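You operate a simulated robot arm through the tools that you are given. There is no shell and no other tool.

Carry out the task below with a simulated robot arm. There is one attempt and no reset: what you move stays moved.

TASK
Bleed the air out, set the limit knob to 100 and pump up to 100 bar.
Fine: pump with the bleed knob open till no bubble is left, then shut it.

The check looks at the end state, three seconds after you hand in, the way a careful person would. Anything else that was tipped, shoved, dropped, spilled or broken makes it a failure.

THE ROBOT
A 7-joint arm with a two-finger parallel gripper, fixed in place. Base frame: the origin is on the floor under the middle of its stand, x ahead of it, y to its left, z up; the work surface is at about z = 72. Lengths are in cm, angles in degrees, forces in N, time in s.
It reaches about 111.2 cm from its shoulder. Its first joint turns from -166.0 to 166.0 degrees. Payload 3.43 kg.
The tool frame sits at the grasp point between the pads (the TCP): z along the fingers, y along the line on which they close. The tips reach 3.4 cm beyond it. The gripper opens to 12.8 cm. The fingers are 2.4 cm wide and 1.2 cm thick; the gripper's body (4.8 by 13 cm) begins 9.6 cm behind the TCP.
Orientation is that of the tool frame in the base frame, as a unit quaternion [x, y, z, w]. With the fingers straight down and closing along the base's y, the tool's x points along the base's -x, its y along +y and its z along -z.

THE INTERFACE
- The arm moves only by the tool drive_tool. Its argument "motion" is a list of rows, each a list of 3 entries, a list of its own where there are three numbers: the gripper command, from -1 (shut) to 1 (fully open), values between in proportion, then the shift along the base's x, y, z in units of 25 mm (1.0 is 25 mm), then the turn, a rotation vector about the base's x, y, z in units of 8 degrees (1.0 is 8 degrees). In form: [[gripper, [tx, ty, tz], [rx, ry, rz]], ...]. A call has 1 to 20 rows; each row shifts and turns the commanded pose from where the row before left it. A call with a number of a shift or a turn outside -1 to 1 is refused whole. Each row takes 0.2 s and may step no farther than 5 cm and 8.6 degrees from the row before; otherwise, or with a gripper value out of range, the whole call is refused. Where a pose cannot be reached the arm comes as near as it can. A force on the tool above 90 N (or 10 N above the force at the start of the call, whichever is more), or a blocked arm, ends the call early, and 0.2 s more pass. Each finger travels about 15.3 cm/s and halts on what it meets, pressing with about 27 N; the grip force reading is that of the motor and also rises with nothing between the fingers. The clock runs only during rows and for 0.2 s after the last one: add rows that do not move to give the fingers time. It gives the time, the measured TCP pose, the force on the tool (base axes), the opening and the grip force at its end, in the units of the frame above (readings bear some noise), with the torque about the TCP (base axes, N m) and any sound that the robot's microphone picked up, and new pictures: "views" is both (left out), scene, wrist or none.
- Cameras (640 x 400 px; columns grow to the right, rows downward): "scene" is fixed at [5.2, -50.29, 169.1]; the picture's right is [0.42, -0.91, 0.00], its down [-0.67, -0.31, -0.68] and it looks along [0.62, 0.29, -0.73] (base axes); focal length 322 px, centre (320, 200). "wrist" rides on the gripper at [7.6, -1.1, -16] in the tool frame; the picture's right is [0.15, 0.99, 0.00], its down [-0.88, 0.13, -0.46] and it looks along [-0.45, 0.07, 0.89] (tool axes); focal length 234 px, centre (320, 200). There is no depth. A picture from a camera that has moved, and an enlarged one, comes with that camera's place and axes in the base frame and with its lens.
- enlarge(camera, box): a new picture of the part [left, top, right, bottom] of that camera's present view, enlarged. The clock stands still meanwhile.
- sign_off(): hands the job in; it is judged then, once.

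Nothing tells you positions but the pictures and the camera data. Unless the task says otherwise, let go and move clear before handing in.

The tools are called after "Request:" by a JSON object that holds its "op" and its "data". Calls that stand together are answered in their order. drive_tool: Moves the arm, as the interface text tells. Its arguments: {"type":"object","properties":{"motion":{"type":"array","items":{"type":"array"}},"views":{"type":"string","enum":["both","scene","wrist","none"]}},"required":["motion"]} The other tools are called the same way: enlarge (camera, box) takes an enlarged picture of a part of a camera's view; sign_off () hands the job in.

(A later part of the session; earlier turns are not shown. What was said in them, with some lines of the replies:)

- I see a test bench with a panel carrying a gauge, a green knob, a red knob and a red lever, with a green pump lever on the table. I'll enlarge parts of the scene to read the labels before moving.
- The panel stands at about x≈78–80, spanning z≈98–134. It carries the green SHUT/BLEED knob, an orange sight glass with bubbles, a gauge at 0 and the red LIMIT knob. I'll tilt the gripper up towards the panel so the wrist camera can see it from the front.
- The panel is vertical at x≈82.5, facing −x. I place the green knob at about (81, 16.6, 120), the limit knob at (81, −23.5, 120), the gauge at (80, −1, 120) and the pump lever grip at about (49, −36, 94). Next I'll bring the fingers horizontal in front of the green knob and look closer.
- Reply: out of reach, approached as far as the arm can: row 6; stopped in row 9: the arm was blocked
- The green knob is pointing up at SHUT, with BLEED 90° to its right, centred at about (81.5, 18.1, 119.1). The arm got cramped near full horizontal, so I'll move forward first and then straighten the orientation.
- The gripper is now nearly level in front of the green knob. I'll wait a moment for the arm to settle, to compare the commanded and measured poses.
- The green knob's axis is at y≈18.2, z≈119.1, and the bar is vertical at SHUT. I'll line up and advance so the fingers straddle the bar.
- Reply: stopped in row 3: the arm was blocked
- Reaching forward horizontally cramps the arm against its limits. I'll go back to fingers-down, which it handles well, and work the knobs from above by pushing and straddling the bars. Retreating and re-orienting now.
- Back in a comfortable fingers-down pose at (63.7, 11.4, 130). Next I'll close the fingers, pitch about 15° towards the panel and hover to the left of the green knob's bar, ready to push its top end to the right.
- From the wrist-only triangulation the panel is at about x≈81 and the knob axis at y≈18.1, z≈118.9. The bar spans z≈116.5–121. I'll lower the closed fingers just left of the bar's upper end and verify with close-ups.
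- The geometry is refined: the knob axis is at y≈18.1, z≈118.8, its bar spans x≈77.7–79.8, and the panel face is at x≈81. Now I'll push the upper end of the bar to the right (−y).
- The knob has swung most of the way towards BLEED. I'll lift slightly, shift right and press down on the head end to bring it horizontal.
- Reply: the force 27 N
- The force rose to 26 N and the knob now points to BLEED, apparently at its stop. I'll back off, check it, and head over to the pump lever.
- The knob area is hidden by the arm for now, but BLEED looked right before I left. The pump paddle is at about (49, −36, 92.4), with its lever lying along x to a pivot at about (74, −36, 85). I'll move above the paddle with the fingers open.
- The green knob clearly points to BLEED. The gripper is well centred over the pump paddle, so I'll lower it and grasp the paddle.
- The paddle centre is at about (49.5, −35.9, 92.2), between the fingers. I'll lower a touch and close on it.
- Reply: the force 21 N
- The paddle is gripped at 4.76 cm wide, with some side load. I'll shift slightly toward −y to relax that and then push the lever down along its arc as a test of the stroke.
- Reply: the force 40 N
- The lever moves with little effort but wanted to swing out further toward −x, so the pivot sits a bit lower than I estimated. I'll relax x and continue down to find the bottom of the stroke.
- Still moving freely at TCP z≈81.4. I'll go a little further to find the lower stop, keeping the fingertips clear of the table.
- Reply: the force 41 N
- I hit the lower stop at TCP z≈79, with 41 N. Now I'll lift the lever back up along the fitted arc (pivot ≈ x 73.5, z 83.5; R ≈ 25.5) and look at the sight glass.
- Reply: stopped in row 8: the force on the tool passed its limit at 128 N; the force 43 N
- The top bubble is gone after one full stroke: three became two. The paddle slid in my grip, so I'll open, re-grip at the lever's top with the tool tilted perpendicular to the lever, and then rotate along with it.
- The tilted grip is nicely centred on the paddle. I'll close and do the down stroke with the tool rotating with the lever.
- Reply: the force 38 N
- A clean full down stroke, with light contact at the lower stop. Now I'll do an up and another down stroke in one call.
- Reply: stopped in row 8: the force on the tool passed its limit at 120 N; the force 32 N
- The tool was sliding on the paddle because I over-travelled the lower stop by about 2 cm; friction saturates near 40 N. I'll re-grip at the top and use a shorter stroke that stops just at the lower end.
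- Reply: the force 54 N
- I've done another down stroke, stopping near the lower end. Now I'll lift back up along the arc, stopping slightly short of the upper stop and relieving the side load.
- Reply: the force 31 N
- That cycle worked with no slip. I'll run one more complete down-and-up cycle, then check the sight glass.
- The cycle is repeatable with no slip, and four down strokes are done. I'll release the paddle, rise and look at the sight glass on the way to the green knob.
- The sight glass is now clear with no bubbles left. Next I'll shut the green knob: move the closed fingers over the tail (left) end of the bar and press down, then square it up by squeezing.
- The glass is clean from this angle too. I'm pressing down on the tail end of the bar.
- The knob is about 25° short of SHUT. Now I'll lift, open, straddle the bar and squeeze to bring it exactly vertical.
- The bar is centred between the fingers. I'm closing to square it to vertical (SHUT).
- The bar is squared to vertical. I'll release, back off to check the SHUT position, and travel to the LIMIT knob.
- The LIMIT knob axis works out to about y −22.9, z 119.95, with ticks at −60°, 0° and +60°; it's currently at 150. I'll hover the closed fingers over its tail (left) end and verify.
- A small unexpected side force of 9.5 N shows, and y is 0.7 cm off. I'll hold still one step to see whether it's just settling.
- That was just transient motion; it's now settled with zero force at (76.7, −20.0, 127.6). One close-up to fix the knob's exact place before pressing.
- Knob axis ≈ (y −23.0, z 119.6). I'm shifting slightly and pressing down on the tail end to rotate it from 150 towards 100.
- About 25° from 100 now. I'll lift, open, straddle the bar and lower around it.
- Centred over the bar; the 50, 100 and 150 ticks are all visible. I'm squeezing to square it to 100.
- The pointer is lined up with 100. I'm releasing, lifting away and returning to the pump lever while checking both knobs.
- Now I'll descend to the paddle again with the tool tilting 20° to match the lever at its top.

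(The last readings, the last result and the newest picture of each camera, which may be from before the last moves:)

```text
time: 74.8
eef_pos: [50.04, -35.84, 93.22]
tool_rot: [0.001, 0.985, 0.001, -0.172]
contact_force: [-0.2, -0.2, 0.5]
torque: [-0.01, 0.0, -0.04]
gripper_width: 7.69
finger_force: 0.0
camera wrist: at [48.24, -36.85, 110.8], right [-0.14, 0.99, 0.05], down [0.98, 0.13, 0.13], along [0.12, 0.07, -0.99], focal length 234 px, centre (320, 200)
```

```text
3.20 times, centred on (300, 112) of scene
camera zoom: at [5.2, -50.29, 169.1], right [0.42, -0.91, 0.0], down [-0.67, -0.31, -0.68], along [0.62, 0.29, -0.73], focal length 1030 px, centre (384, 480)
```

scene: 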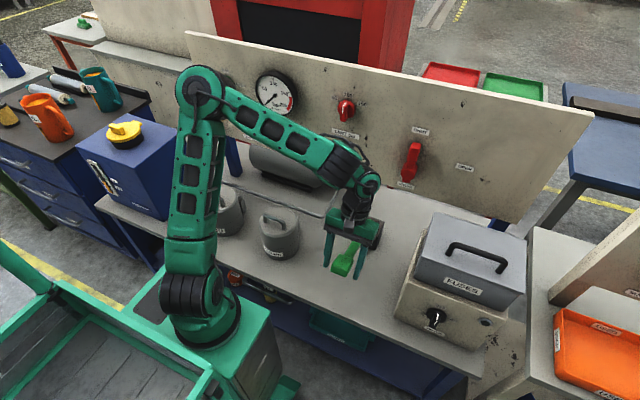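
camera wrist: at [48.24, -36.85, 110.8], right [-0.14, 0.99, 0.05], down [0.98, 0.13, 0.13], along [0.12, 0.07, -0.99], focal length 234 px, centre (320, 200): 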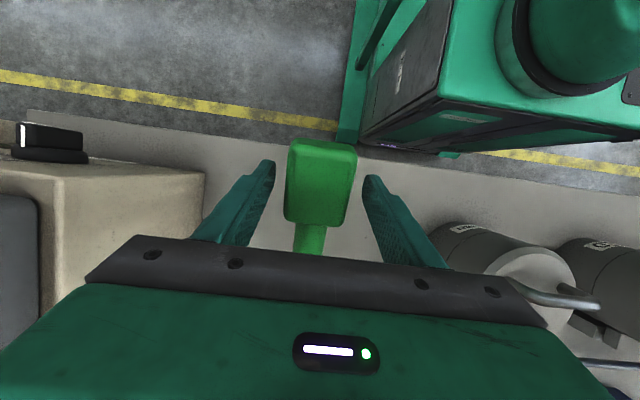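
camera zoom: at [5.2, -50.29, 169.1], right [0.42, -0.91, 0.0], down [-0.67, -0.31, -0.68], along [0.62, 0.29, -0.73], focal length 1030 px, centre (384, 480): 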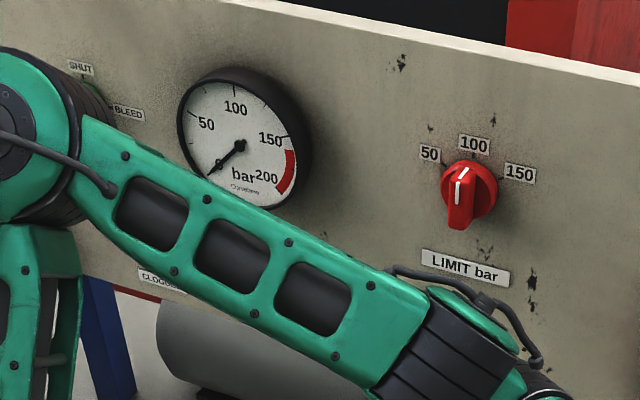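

The limit knob shows 100, the gauge reads 0 and the paddle is centred. I'm closing on it and making the first pressure stroke.

Request:
{"op": "drive_tool", "data": {"motion": [[-0.3, [-0.06, -0.06, 0], [0, 0, 0]], [-1, [0, 0, 0], [0, 0, 0]], [-1, [0, 0, 0], [0, 0, 0]], [-1, [-0.252, 0, -0.687], [0, -0.5125, 0]], [-1, [-0.202, 0, -0.703], [0, -0.5125, 0]], [-1, [-0.151, 0, -0.716], [0, -0.5125, 0]], [-1, [-0.099, 0, -0.724], [0, -0.5125, 0]], [-1, [-0.047, 0, -0.73], [0, -0.5125, 0]], [-1, [0.005, 0, -0.731], [0, -0.5125, 0]], [-1, [0.04, 0, -0.5], [0, -0.35, 0]], [-1, [0, 0, 0], [0, 0, 0]]]}}

Request:
{"op": "enlarge", "data": {"camera": "wrist", "box": [200, 80, 440, 230]}}

Request:
{"op": "enlarge", "data": {"camera": "scene", "box": [240, 60, 360, 135]}}

```text
time: 77.2
eef_pos: [48.06, -35.97, 81.25]
tool_rot: [0.001, 0.998, -0.001, 0.068]
contact_force: [-16.1, -11.9, 37.0]
torque: [-0.01, -0.37, 0.69]
gripper_width: 4.79
finger_force: 44.4
camera wrist: at [38.21, -37.01, 96.16], right [-0.14, 0.99, -0.02], down [0.81, 0.13, 0.57], along [0.57, 0.06, -0.82], focal length 234 px, centre (320, 200)
```

scene: 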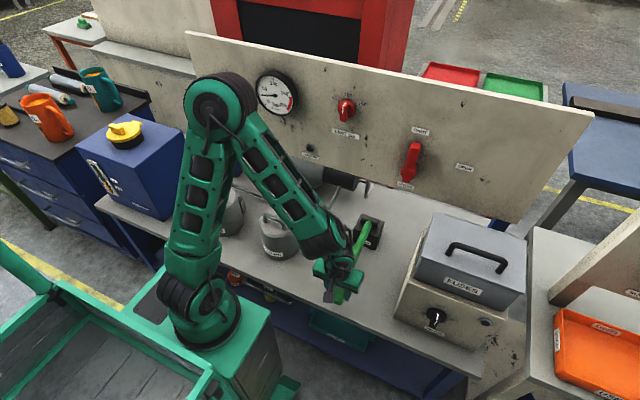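
wrist: 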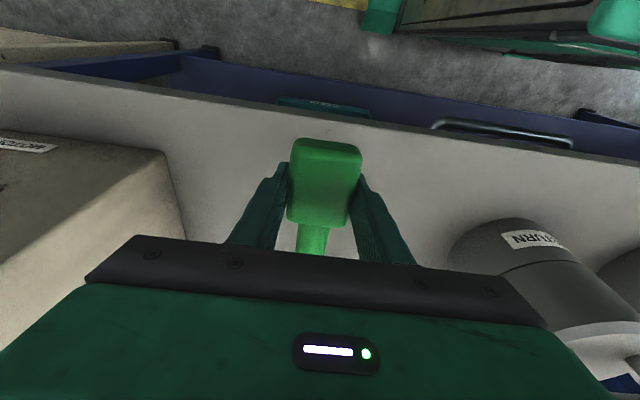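

```text
2.67 times, centred on (320, 155) of wrist
camera zoom: at [38.21, -37.01, 96.16], right [-0.14, 0.99, -0.02], down [0.81, 0.13, 0.57], along [0.57, 0.06, -0.82], focal length 624 px, centre (320, 320)
```

zoom: 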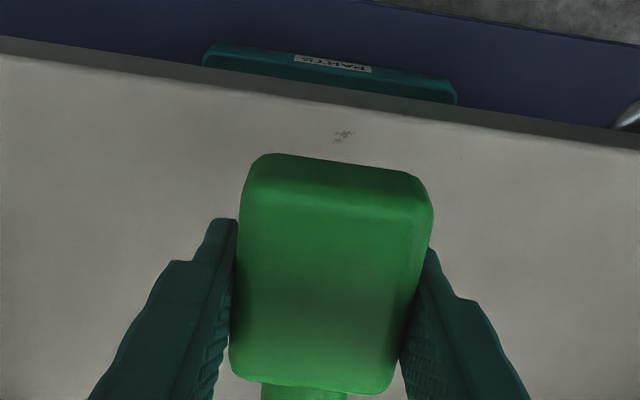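

```text
5.33 times, centred on (300, 98) of scene
camera zoom: at [5.2, -50.29, 169.1], right [0.42, -0.91, 0.0], down [-0.67, -0.31, -0.68], along [0.62, 0.29, -0.73], focal length 1718 px, centre (427, 747)
```

zoom: 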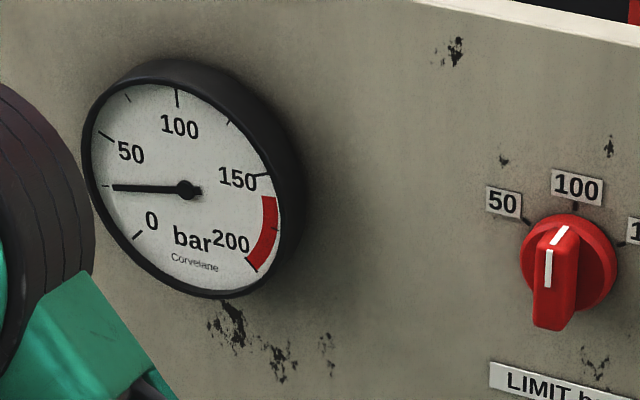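

The gauge jumped to about 25 bar with one stroke. I'll continue with an up and down cycle.

Request:
{"op": "drive_tool", "data": {"motion": [[-1, [-0.04, -0.04, 0.5], [0, 0.35, 0]], [-1, [-0.005, 0, 0.731], [0, 0.5125, 0]], [-1, [0.047, 0, 0.73], [0, 0.5125, 0]], [-1, [0.099, 0, 0.724], [0, 0.5125, 0]], [-1, [0.151, 0, 0.716], [0, 0.5125, 0]], [-1, [0.202, 0, 0.703], [0, 0.5125, 0]], [-1, [0.15, 0, 0.45], [0, 0.36, 0]], [-1, [0, 0, 0], [0, 0, 0]], [-1, [-0.15, 0, -0.45], [0, -0.36, 0]], [-1, [-0.202, 0, -0.703], [0, -0.5125, 0]], [-1, [-0.151, 0, -0.716], [0, -0.5125, 0]], [-1, [-0.099, 0, -0.724], [0, -0.5125, 0]], [-1, [-0.047, 0, -0.73], [0, -0.5125, 0]], [-1, [0.005, 0, -0.731], [0, -0.5125, 0]], [-1, [0.04, 0, -0.5], [0, -0.35, 0]], [-1, [0, 0, 0], [0, 0, 0]]]}}

Request:
{"op": "enlarge", "data": {"camera": "scene", "box": [240, 60, 360, 135]}}

Request:
{"op": "enlarge", "data": {"camera": "wrist", "box": [200, 80, 440, 230]}}

```text
time: 80.6
eef_pos: [48.02, -36.08, 80.95]
tool_rot: [0.003, 0.998, 0.002, 0.065]
contact_force: [-33.8, 23.8, 24.5]
torque: [-0.18, -0.38, 0.85]
gripper_width: 4.77
finger_force: 45.1
camera wrist: at [38.29, -37.08, 95.92], right [-0.14, 0.99, -0.02], down [0.81, 0.13, 0.57], along [0.56, 0.07, -0.82], focal length 234 px, centre (320, 200)
```

scene: 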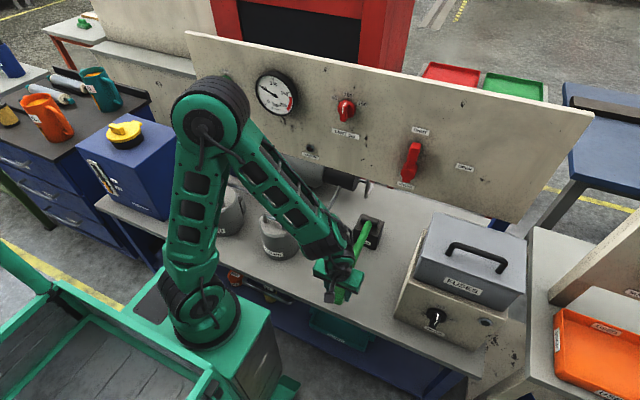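
wrist: 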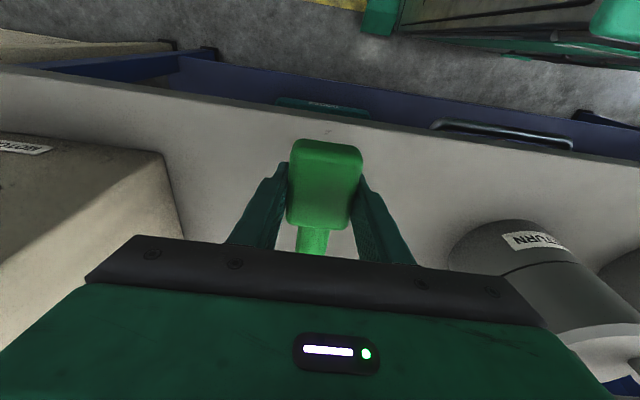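

```text
5.33 times, centred on (300, 98) of scene
camera zoom: at [5.2, -50.29, 169.1], right [0.42, -0.91, 0.0], down [-0.67, -0.31, -0.68], along [0.62, 0.29, -0.73], focal length 1718 px, centre (427, 747)
```

zoom: 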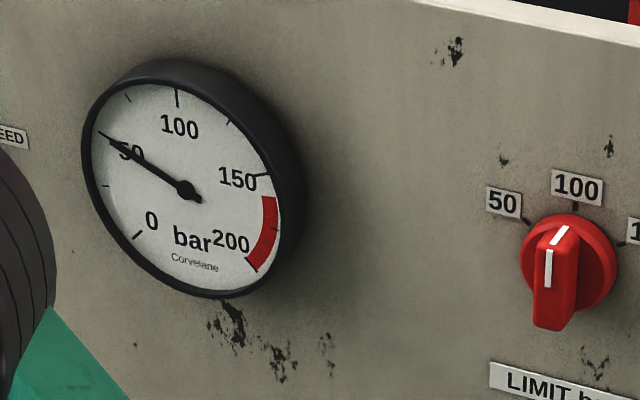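

```text
2.67 times, centred on (320, 155) of wrist
camera zoom: at [38.29, -37.08, 95.92], right [-0.14, 0.99, -0.02], down [0.81, 0.13, 0.57], along [0.56, 0.07, -0.82], focal length 624 px, centre (320, 320)
```

zoom: 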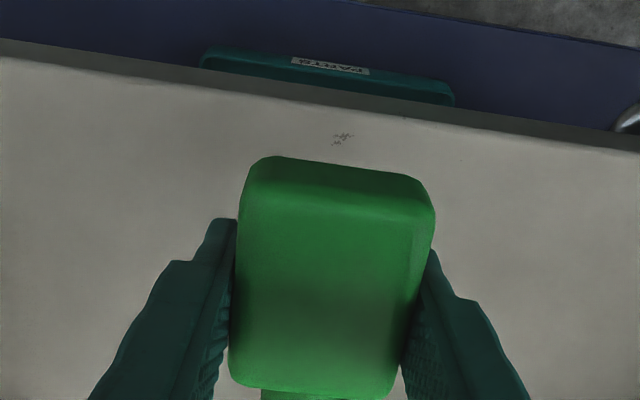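

The gauge is at about 50 bar after two strokes, with no slip. Next cycle.

Request:
{"op": "drive_tool", "data": {"motion": [[-1, [-0.04, 0.03, 0.5], [0, 0.35, 0]], [-1, [-0.005, 0, 0.731], [0, 0.5125, 0]], [-1, [0.047, 0, 0.73], [0, 0.5125, 0]], [-1, [0.099, 0, 0.724], [0, 0.5125, 0]], [-1, [0.151, 0, 0.716], [0, 0.5125, 0]], [-1, [0.202, 0, 0.703], [0, 0.5125, 0]], [-1, [0.15, 0, 0.45], [0, 0.36, 0]], [-1, [0, 0, 0], [0, 0, 0]], [-1, [-0.15, 0, -0.45], [0, -0.36, 0]], [-1, [-0.202, 0, -0.703], [0, -0.5125, 0]], [-1, [-0.151, 0, -0.716], [0, -0.5125, 0]], [-1, [-0.099, 0, -0.724], [0, -0.5125, 0]], [-1, [-0.047, 0, -0.73], [0, -0.5125, 0]], [-1, [0.005, 0, -0.731], [0, -0.5125, 0]], [-1, [0.04, 0, -0.5], [0, -0.35, 0]], [-1, [0, 0, 0], [0, 0, 0]]]}}

Request:
{"op": "enlarge", "data": {"camera": "scene", "box": [240, 60, 360, 135]}}

Request:
{"op": "enlarge", "data": {"camera": "wrist", "box": [200, 80, 440, 230]}}

```text
time: 84.0
eef_pos: [47.73, -36.12, 81.05]
tool_rot: [0.004, 0.998, 0.0, 0.063]
contact_force: [-26.2, -17.2, 1.4]
torque: [-0.16, 0.99, 0.84]
gripper_width: 4.79
finger_force: 44.9
camera wrist: at [38.21, -36.99, 96.02], right [-0.14, 0.99, -0.02], down [0.82, 0.12, 0.56], along [0.56, 0.06, -0.83], focal length 234 px, centre (320, 200)
```

scene: 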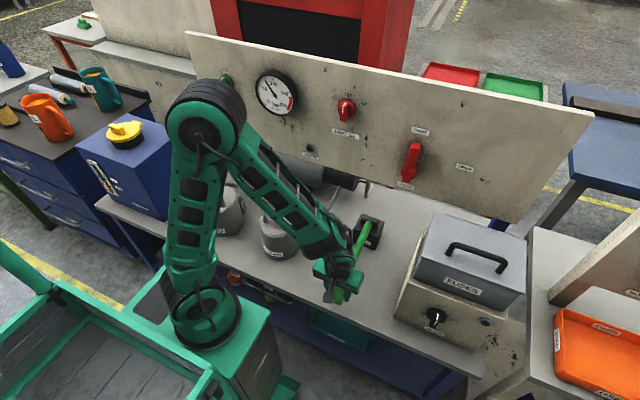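
wrist: 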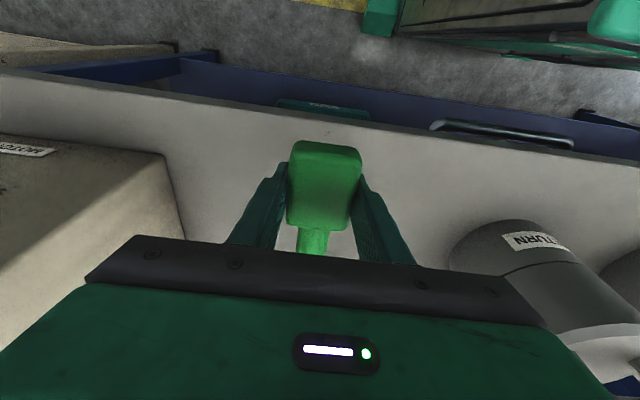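

```text
5.33 times, centred on (300, 98) of scene
camera zoom: at [5.2, -50.29, 169.1], right [0.42, -0.91, 0.0], down [-0.67, -0.31, -0.68], along [0.62, 0.29, -0.73], focal length 1718 px, centre (427, 747)
```

zoom: 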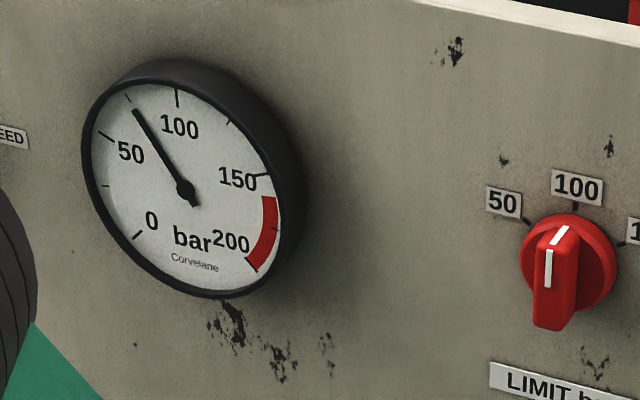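

```text
2.67 times, centred on (320, 155) of wrist
camera zoom: at [38.21, -36.99, 96.02], right [-0.14, 0.99, -0.02], down [0.82, 0.12, 0.56], along [0.56, 0.06, -0.83], focal length 624 px, centre (320, 320)
```

zoom: 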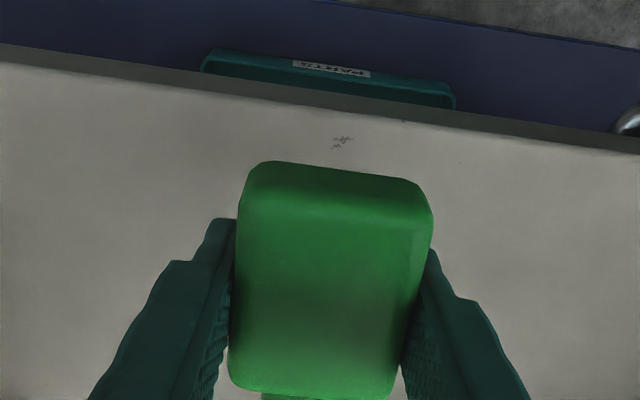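

About 77 bar after three strokes. One more cycle should bring it to the 100 bar limit.

Request:
{"op": "drive_tool", "data": {"motion": [[-1, [-0.06, -0.02, 0.5], [0, 0.35, 0]], [-1, [-0.005, 0, 0.731], [0, 0.5125, 0]], [-1, [0.047, 0, 0.73], [0, 0.5125, 0]], [-1, [0.099, 0, 0.724], [0, 0.5125, 0]], [-1, [0.151, 0, 0.716], [0, 0.5125, 0]], [-1, [0.202, 0, 0.703], [0, 0.5125, 0]], [-1, [0.15, 0, 0.45], [0, 0.36, 0]], [-1, [0, 0, 0], [0, 0, 0]], [-1, [-0.15, 0, -0.45], [0, -0.36, 0]], [-1, [-0.202, 0, -0.703], [0, -0.5125, 0]], [-1, [-0.151, 0, -0.716], [0, -0.5125, 0]], [-1, [-0.099, 0, -0.724], [0, -0.5125, 0]], [-1, [-0.047, 0, -0.73], [0, -0.5125, 0]], [-1, [0.005, 0, -0.731], [0, -0.5125, 0]], [-1, [0.04, 0, -0.5], [0, -0.35, 0]], [-1, [0, 0, 0], [0, 0, 0]]]}}

Request:
{"op": "enlarge", "data": {"camera": "scene", "box": [240, 60, 360, 135]}}

Request:
{"op": "enlarge", "data": {"camera": "wrist", "box": [200, 80, 440, 230]}}

```text
time: 87.4
eef_pos: [47.83, -36.04, 81.1]
tool_rot: [0.003, 0.998, -0.001, 0.064]
contact_force: [-9.2, -22.5, 1.2]
torque: [-0.45, 1.18, 0.84]
gripper_width: 4.82
finger_force: 44.7
camera wrist: at [38.14, -36.99, 96.04], right [-0.14, 0.99, -0.02], down [0.82, 0.13, 0.57], along [0.56, 0.06, -0.82], focal length 234 px, centre (320, 200)
```

scene: 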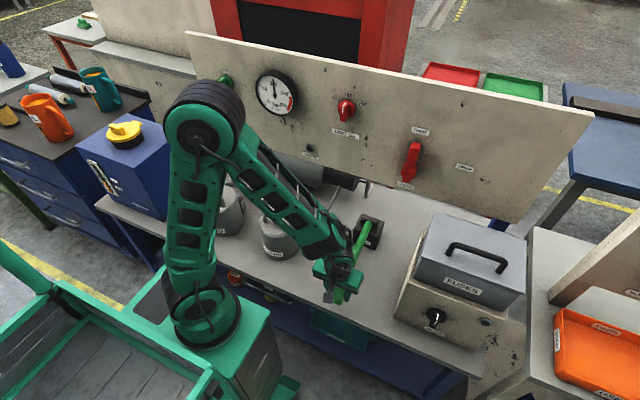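
wrist: 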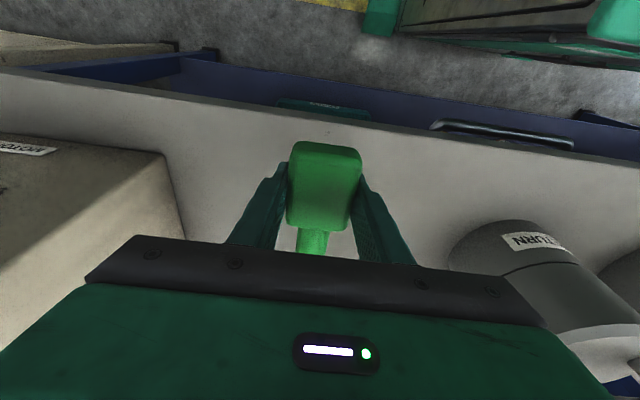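

```text
5.33 times, centred on (300, 98) of scene
camera zoom: at [5.2, -50.29, 169.1], right [0.42, -0.91, 0.0], down [-0.67, -0.31, -0.68], along [0.62, 0.29, -0.73], focal length 1718 px, centre (427, 747)
```

zoom: 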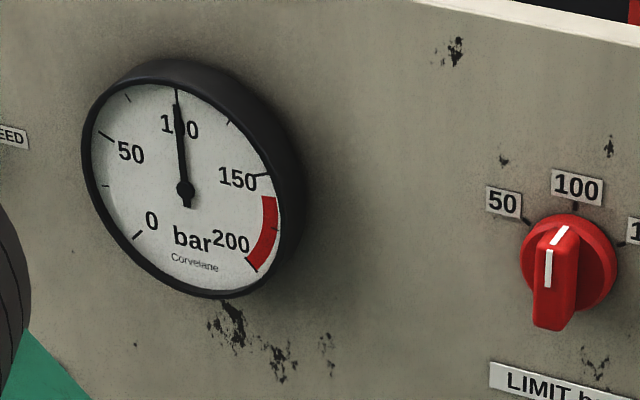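

```text
2.67 times, centred on (320, 155) of wrist
camera zoom: at [38.14, -36.99, 96.04], right [-0.14, 0.99, -0.02], down [0.82, 0.13, 0.57], along [0.56, 0.06, -0.82], focal length 624 px, centre (320, 320)
```

zoom: 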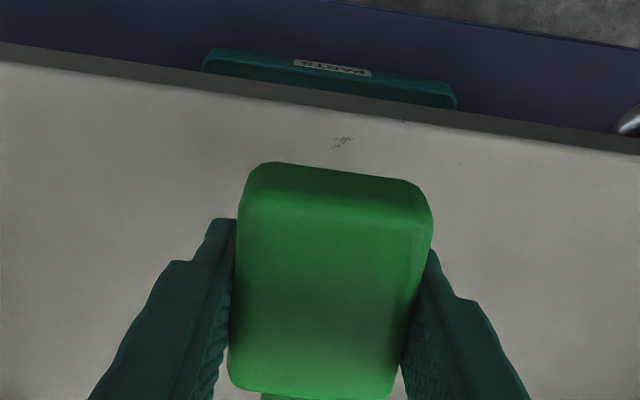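

The needle is at 100. I'll zoom in on the gauge and knobs to verify before letting go.

Request:
{"op": "enlarge", "data": {"camera": "scene", "box": [252, 68, 300, 118]}}

Request:
{"op": "enlarge", "data": {"camera": "scene", "box": [325, 85, 373, 125]}}

Request:
{"op": "enlarge", "data": {"camera": "scene", "box": [200, 65, 250, 95]}}

```text
8.00 times, centred on (276, 93) of scene
camera zoom: at [5.2, -50.29, 169.1], right [0.42, -0.91, 0.0], down [-0.67, -0.31, -0.68], along [0.62, 0.29, -0.73], focal length 2576 px, centre (672, 1056)
```

zoom: 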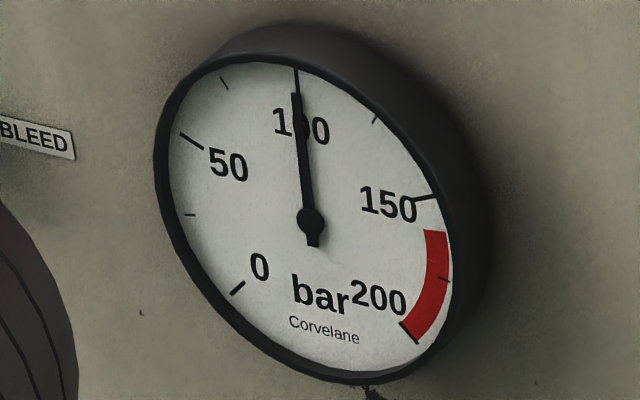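

```text
10.00 times, centred on (349, 105) of scene
camera zoom: at [5.2, -50.29, 169.1], right [0.42, -0.91, 0.0], down [-0.67, -0.31, -0.68], along [0.62, 0.29, -0.73], focal length 3220 px, centre (30, 1150)
```

zoom: 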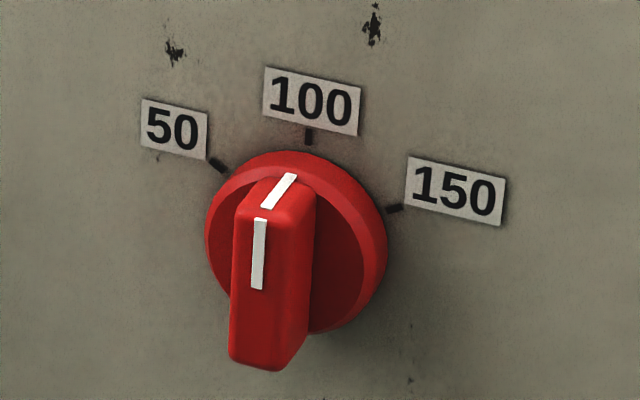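

```text
12.80 times, centred on (225, 80) of scene
camera zoom: at [5.2, -50.29, 169.1], right [0.42, -0.91, 0.0], down [-0.67, -0.31, -0.68], along [0.62, 0.29, -0.73], focal length 4122 px, centre (1536, 1736)
```

zoom: 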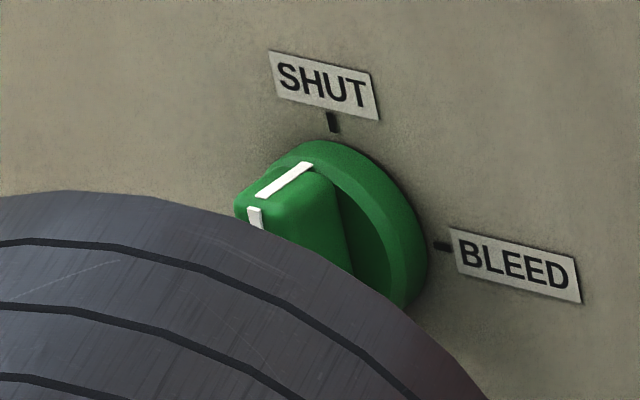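

Gauge reads 100 bar, LIMIT is on 100 and the green knob is on SHUT. I'll raise the lever back to its original rest position, release and move clear.

Request:
{"op": "drive_tool", "data": {"motion": [[-1, [-0.06, -0.02, 0.5], [0, 0.35, 0]], [-1, [-0.005, 0, 0.731], [0, 0.5125, 0]], [-1, [0.047, 0, 0.73], [0, 0.5125, 0]], [-1, [0.099, 0, 0.724], [0, 0.5125, 0]], [-1, [0.151, 0, 0.716], [0, 0.5125, 0]], [-1, [0.202, 0, 0.703], [0, 0.5125, 0]], [-1, [0.15, 0, 0.45], [0, 0.36, 0]], [-1, [0, 0, 0], [0, 0, 0]], [-0.1, [0, 0, 0], [0, 0, 0]], [0.3, [0, 0, 0], [0, 0, 0]], [0.3, [0, 0, 0], [0, 0, 0]], [0.3, [0, 0, 0.8], [0, -0.3, 0]], [0.3, [0, 0, 1], [0, -0.42, 0]], [0.3, [0, 0, 1], [0, -0.42, 0]], [0.3, [0, 0, 1], [0, -0.42, 0]], [0.3, [0, 0, 1], [0, -0.42, 0]], [0.3, [0, 0, 1], [0, -0.42, 0]], [0.3, [0, 0, 1], [0, 0, 0]], [0.3, [0, 0, 0], [0, 0, 0]]]}}

Request:
{"op": "enlarge", "data": {"camera": "scene", "box": [200, 50, 400, 175]}}

```text
time: 91.4
eef_pos: [49.27, -36.12, 109.55]
tool_rot: [0.001, 1.0, 0.001, 0.004]
contact_force: [0.2, 0.6, 0.2]
torque: [0.03, 0.01, 0.0]
gripper_width: 8.32
finger_force: 0.0
camera wrist: at [41.5, -37.19, 125.44], right [-0.14, 0.99, 0.0], down [0.88, 0.13, 0.46], along [0.46, 0.07, -0.89], focal length 234 px, centre (320, 200)
```

scene: 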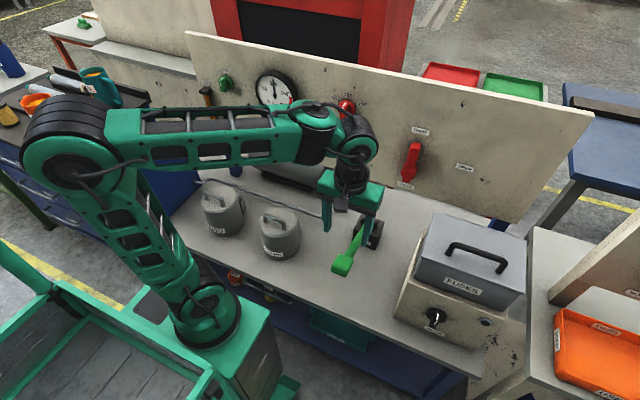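
wrist: 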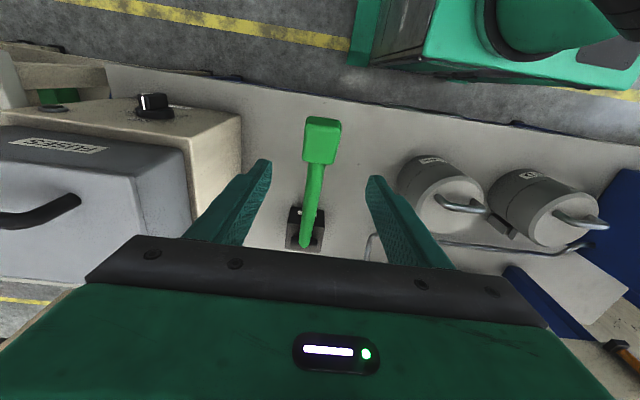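

```text
3.20 times, centred on (300, 112) of scene
camera zoom: at [5.2, -50.29, 169.1], right [0.42, -0.91, 0.0], down [-0.67, -0.31, -0.68], along [0.62, 0.29, -0.73], focal length 1030 px, centre (384, 480)
```

zoom: 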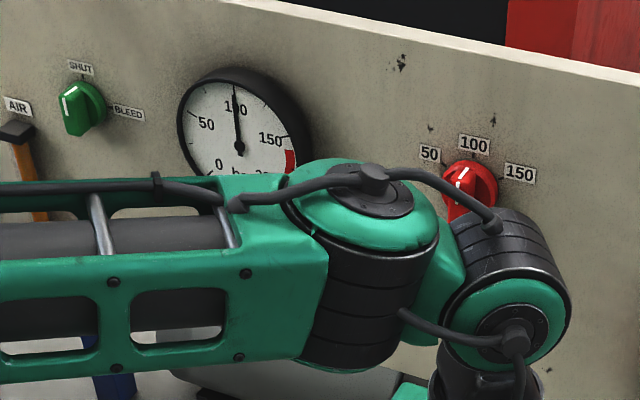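

The lever is released at its rest position and the gauge is holding at 100. I'll move up and back to a clear pose and do a final inspection of everything.

Request:
{"op": "drive_tool", "data": {"motion": [[0.3, [0, 0, 1], [0, 0, 0]], [0.3, [0, 0.4, 1], [0, 0, 0]], [0.3, [0.2, 0.8, 1], [0, 0, 0]], [0.3, [0.2, 0.8, 1], [0, 0, 0]], [0.3, [0.2, 0.9, 1], [0, 0, 0]], [0.3, [0.2, 0.9, 1], [0, 0, 0]], [0.3, [0.2, 1, 1], [0, 0, 0]], [0.3, [0.2, 1, 1], [0, 0, 0]], [0.3, [0.2, 1, 0.4], [0, 0, 0]], [0.3, [0.2, 1, 0], [0, 0, 0]], [0.3, [0.2, 1, 0], [0, 0, 0]], [0.3, [0.2, 1, 0], [0, 0, 0]], [0.3, [0, 1, 0], [0, 0, 0]], [0.3, [0, 0, 0], [0, 0, 0]], [0.3, [0, 0, 0], [0, 0, 0]], [0.3, [0, 0, 0], [0, 0, 0]]]}}

Request:
{"op": "enlarge", "data": {"camera": "scene", "box": [180, 50, 380, 175]}}

Request:
{"op": "enlarge", "data": {"camera": "scene", "box": [252, 68, 300, 118]}}

Request:
{"op": "enlarge", "data": {"camera": "scene", "box": [180, 140, 400, 290]}}

```text
time: 94.8
eef_pos: [54.59, -9.09, 130.61]
tool_rot: [0.001, 1.0, 0.0, 0.004]
contact_force: [-0.5, -0.6, -0.2]
torque: [-0.01, 0.0, 0.01]
gripper_width: 8.29
finger_force: 0.0
camera wrist: at [46.73, -10.06, 146.55], right [-0.14, 0.99, 0.0], down [0.88, 0.13, 0.46], along [0.46, 0.07, -0.89], focal length 234 px, centre (320, 200)
```

scene: 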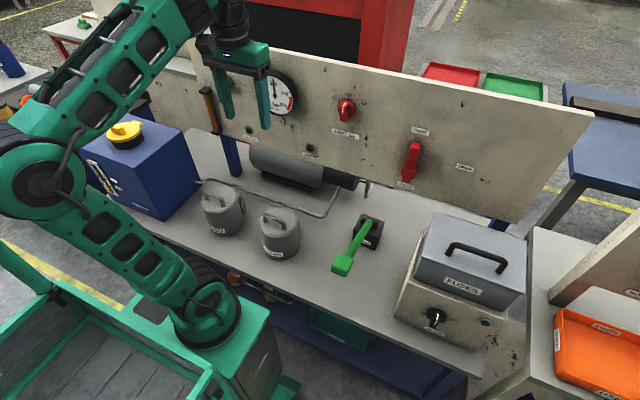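
wrist: 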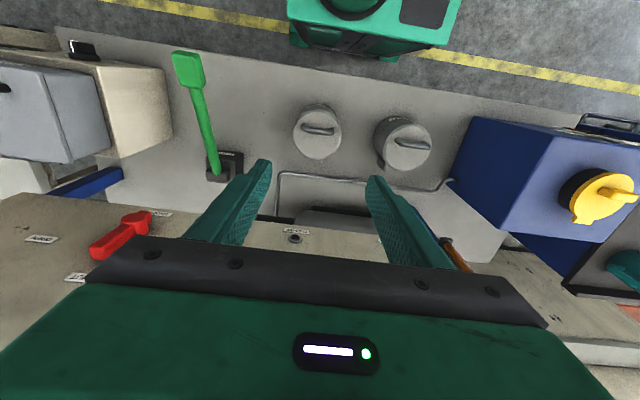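

```text
3.20 times, centred on (280, 112) of scene
camera zoom: at [5.2, -50.29, 169.1], right [0.42, -0.91, 0.0], down [-0.67, -0.31, -0.68], along [0.62, 0.29, -0.73], focal length 1030 px, centre (448, 480)
```

zoom: 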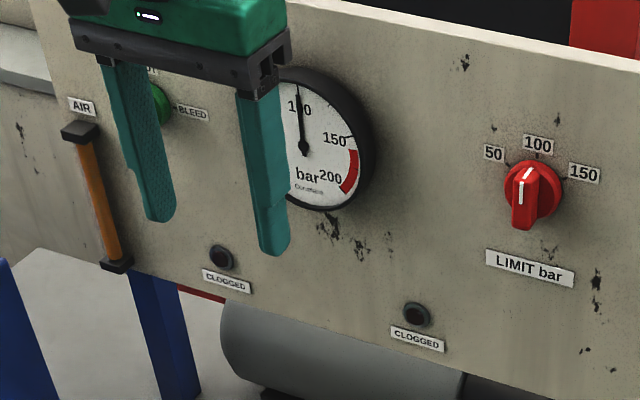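

```text
8.00 times, centred on (276, 93) of scene
camera zoom: at [5.2, -50.29, 169.1], right [0.42, -0.91, 0.0], down [-0.67, -0.31, -0.68], along [0.62, 0.29, -0.73], focal length 2576 px, centre (672, 1056)
```

zoom: 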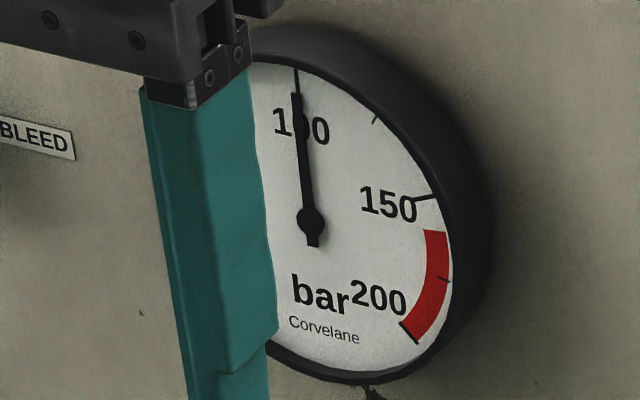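

```text
2.67 times, centred on (290, 215) of scene
camera zoom: at [5.2, -50.29, 169.1], right [0.42, -0.91, 0.0], down [-0.67, -0.31, -0.68], along [0.62, 0.29, -0.73], focal length 859 px, centre (400, 160)
```

zoom: 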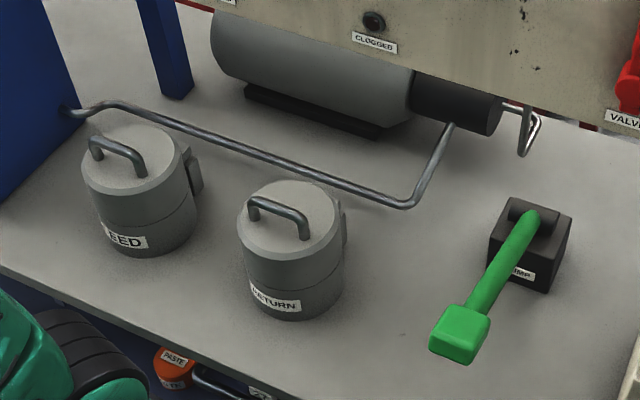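

The gauge holds steady at 100 bar, the LIMIT knob points to 100 and the bleed knob is on SHUT. The sight glass has no bubbles, the lever is back at rest and everything else is undisturbed. The arm is clear, so I'm handing in.

Request:
{"op": "sign_off", "data": {}}

```text
The job is handed in.
```

I bled the air out, set the limit knob to 100 and pumped the system up to 100 bar. The job is handed in, but I haven't seen the result of the check.

- **Bleeding:** With the bleed knob open, I pumped four strokes until no bubbles were left in the sight glass. I then turned the knob back to SHUT.
- **Limit knob:** I turned it from 150 to 100 and squared it to the 100 mark.
- **Pressure:** Four strokes brought the gauge to 100 bar. It was still there about seven seconds later, at my last look.
- **Left as found:** The pump lever is back at its rest position and the red valve is still SHUT. I saw nothing tipped, shoved or spilled, and the arm is clear of the panel and lever.

Twice while lifting the pump lever, the gripper hit the lever's upper stop hard enough to trip the force limit (about 120–130 N). Both were during bleeding, and I shortened the strokes after that. The pump kept working normally and I saw no damage.
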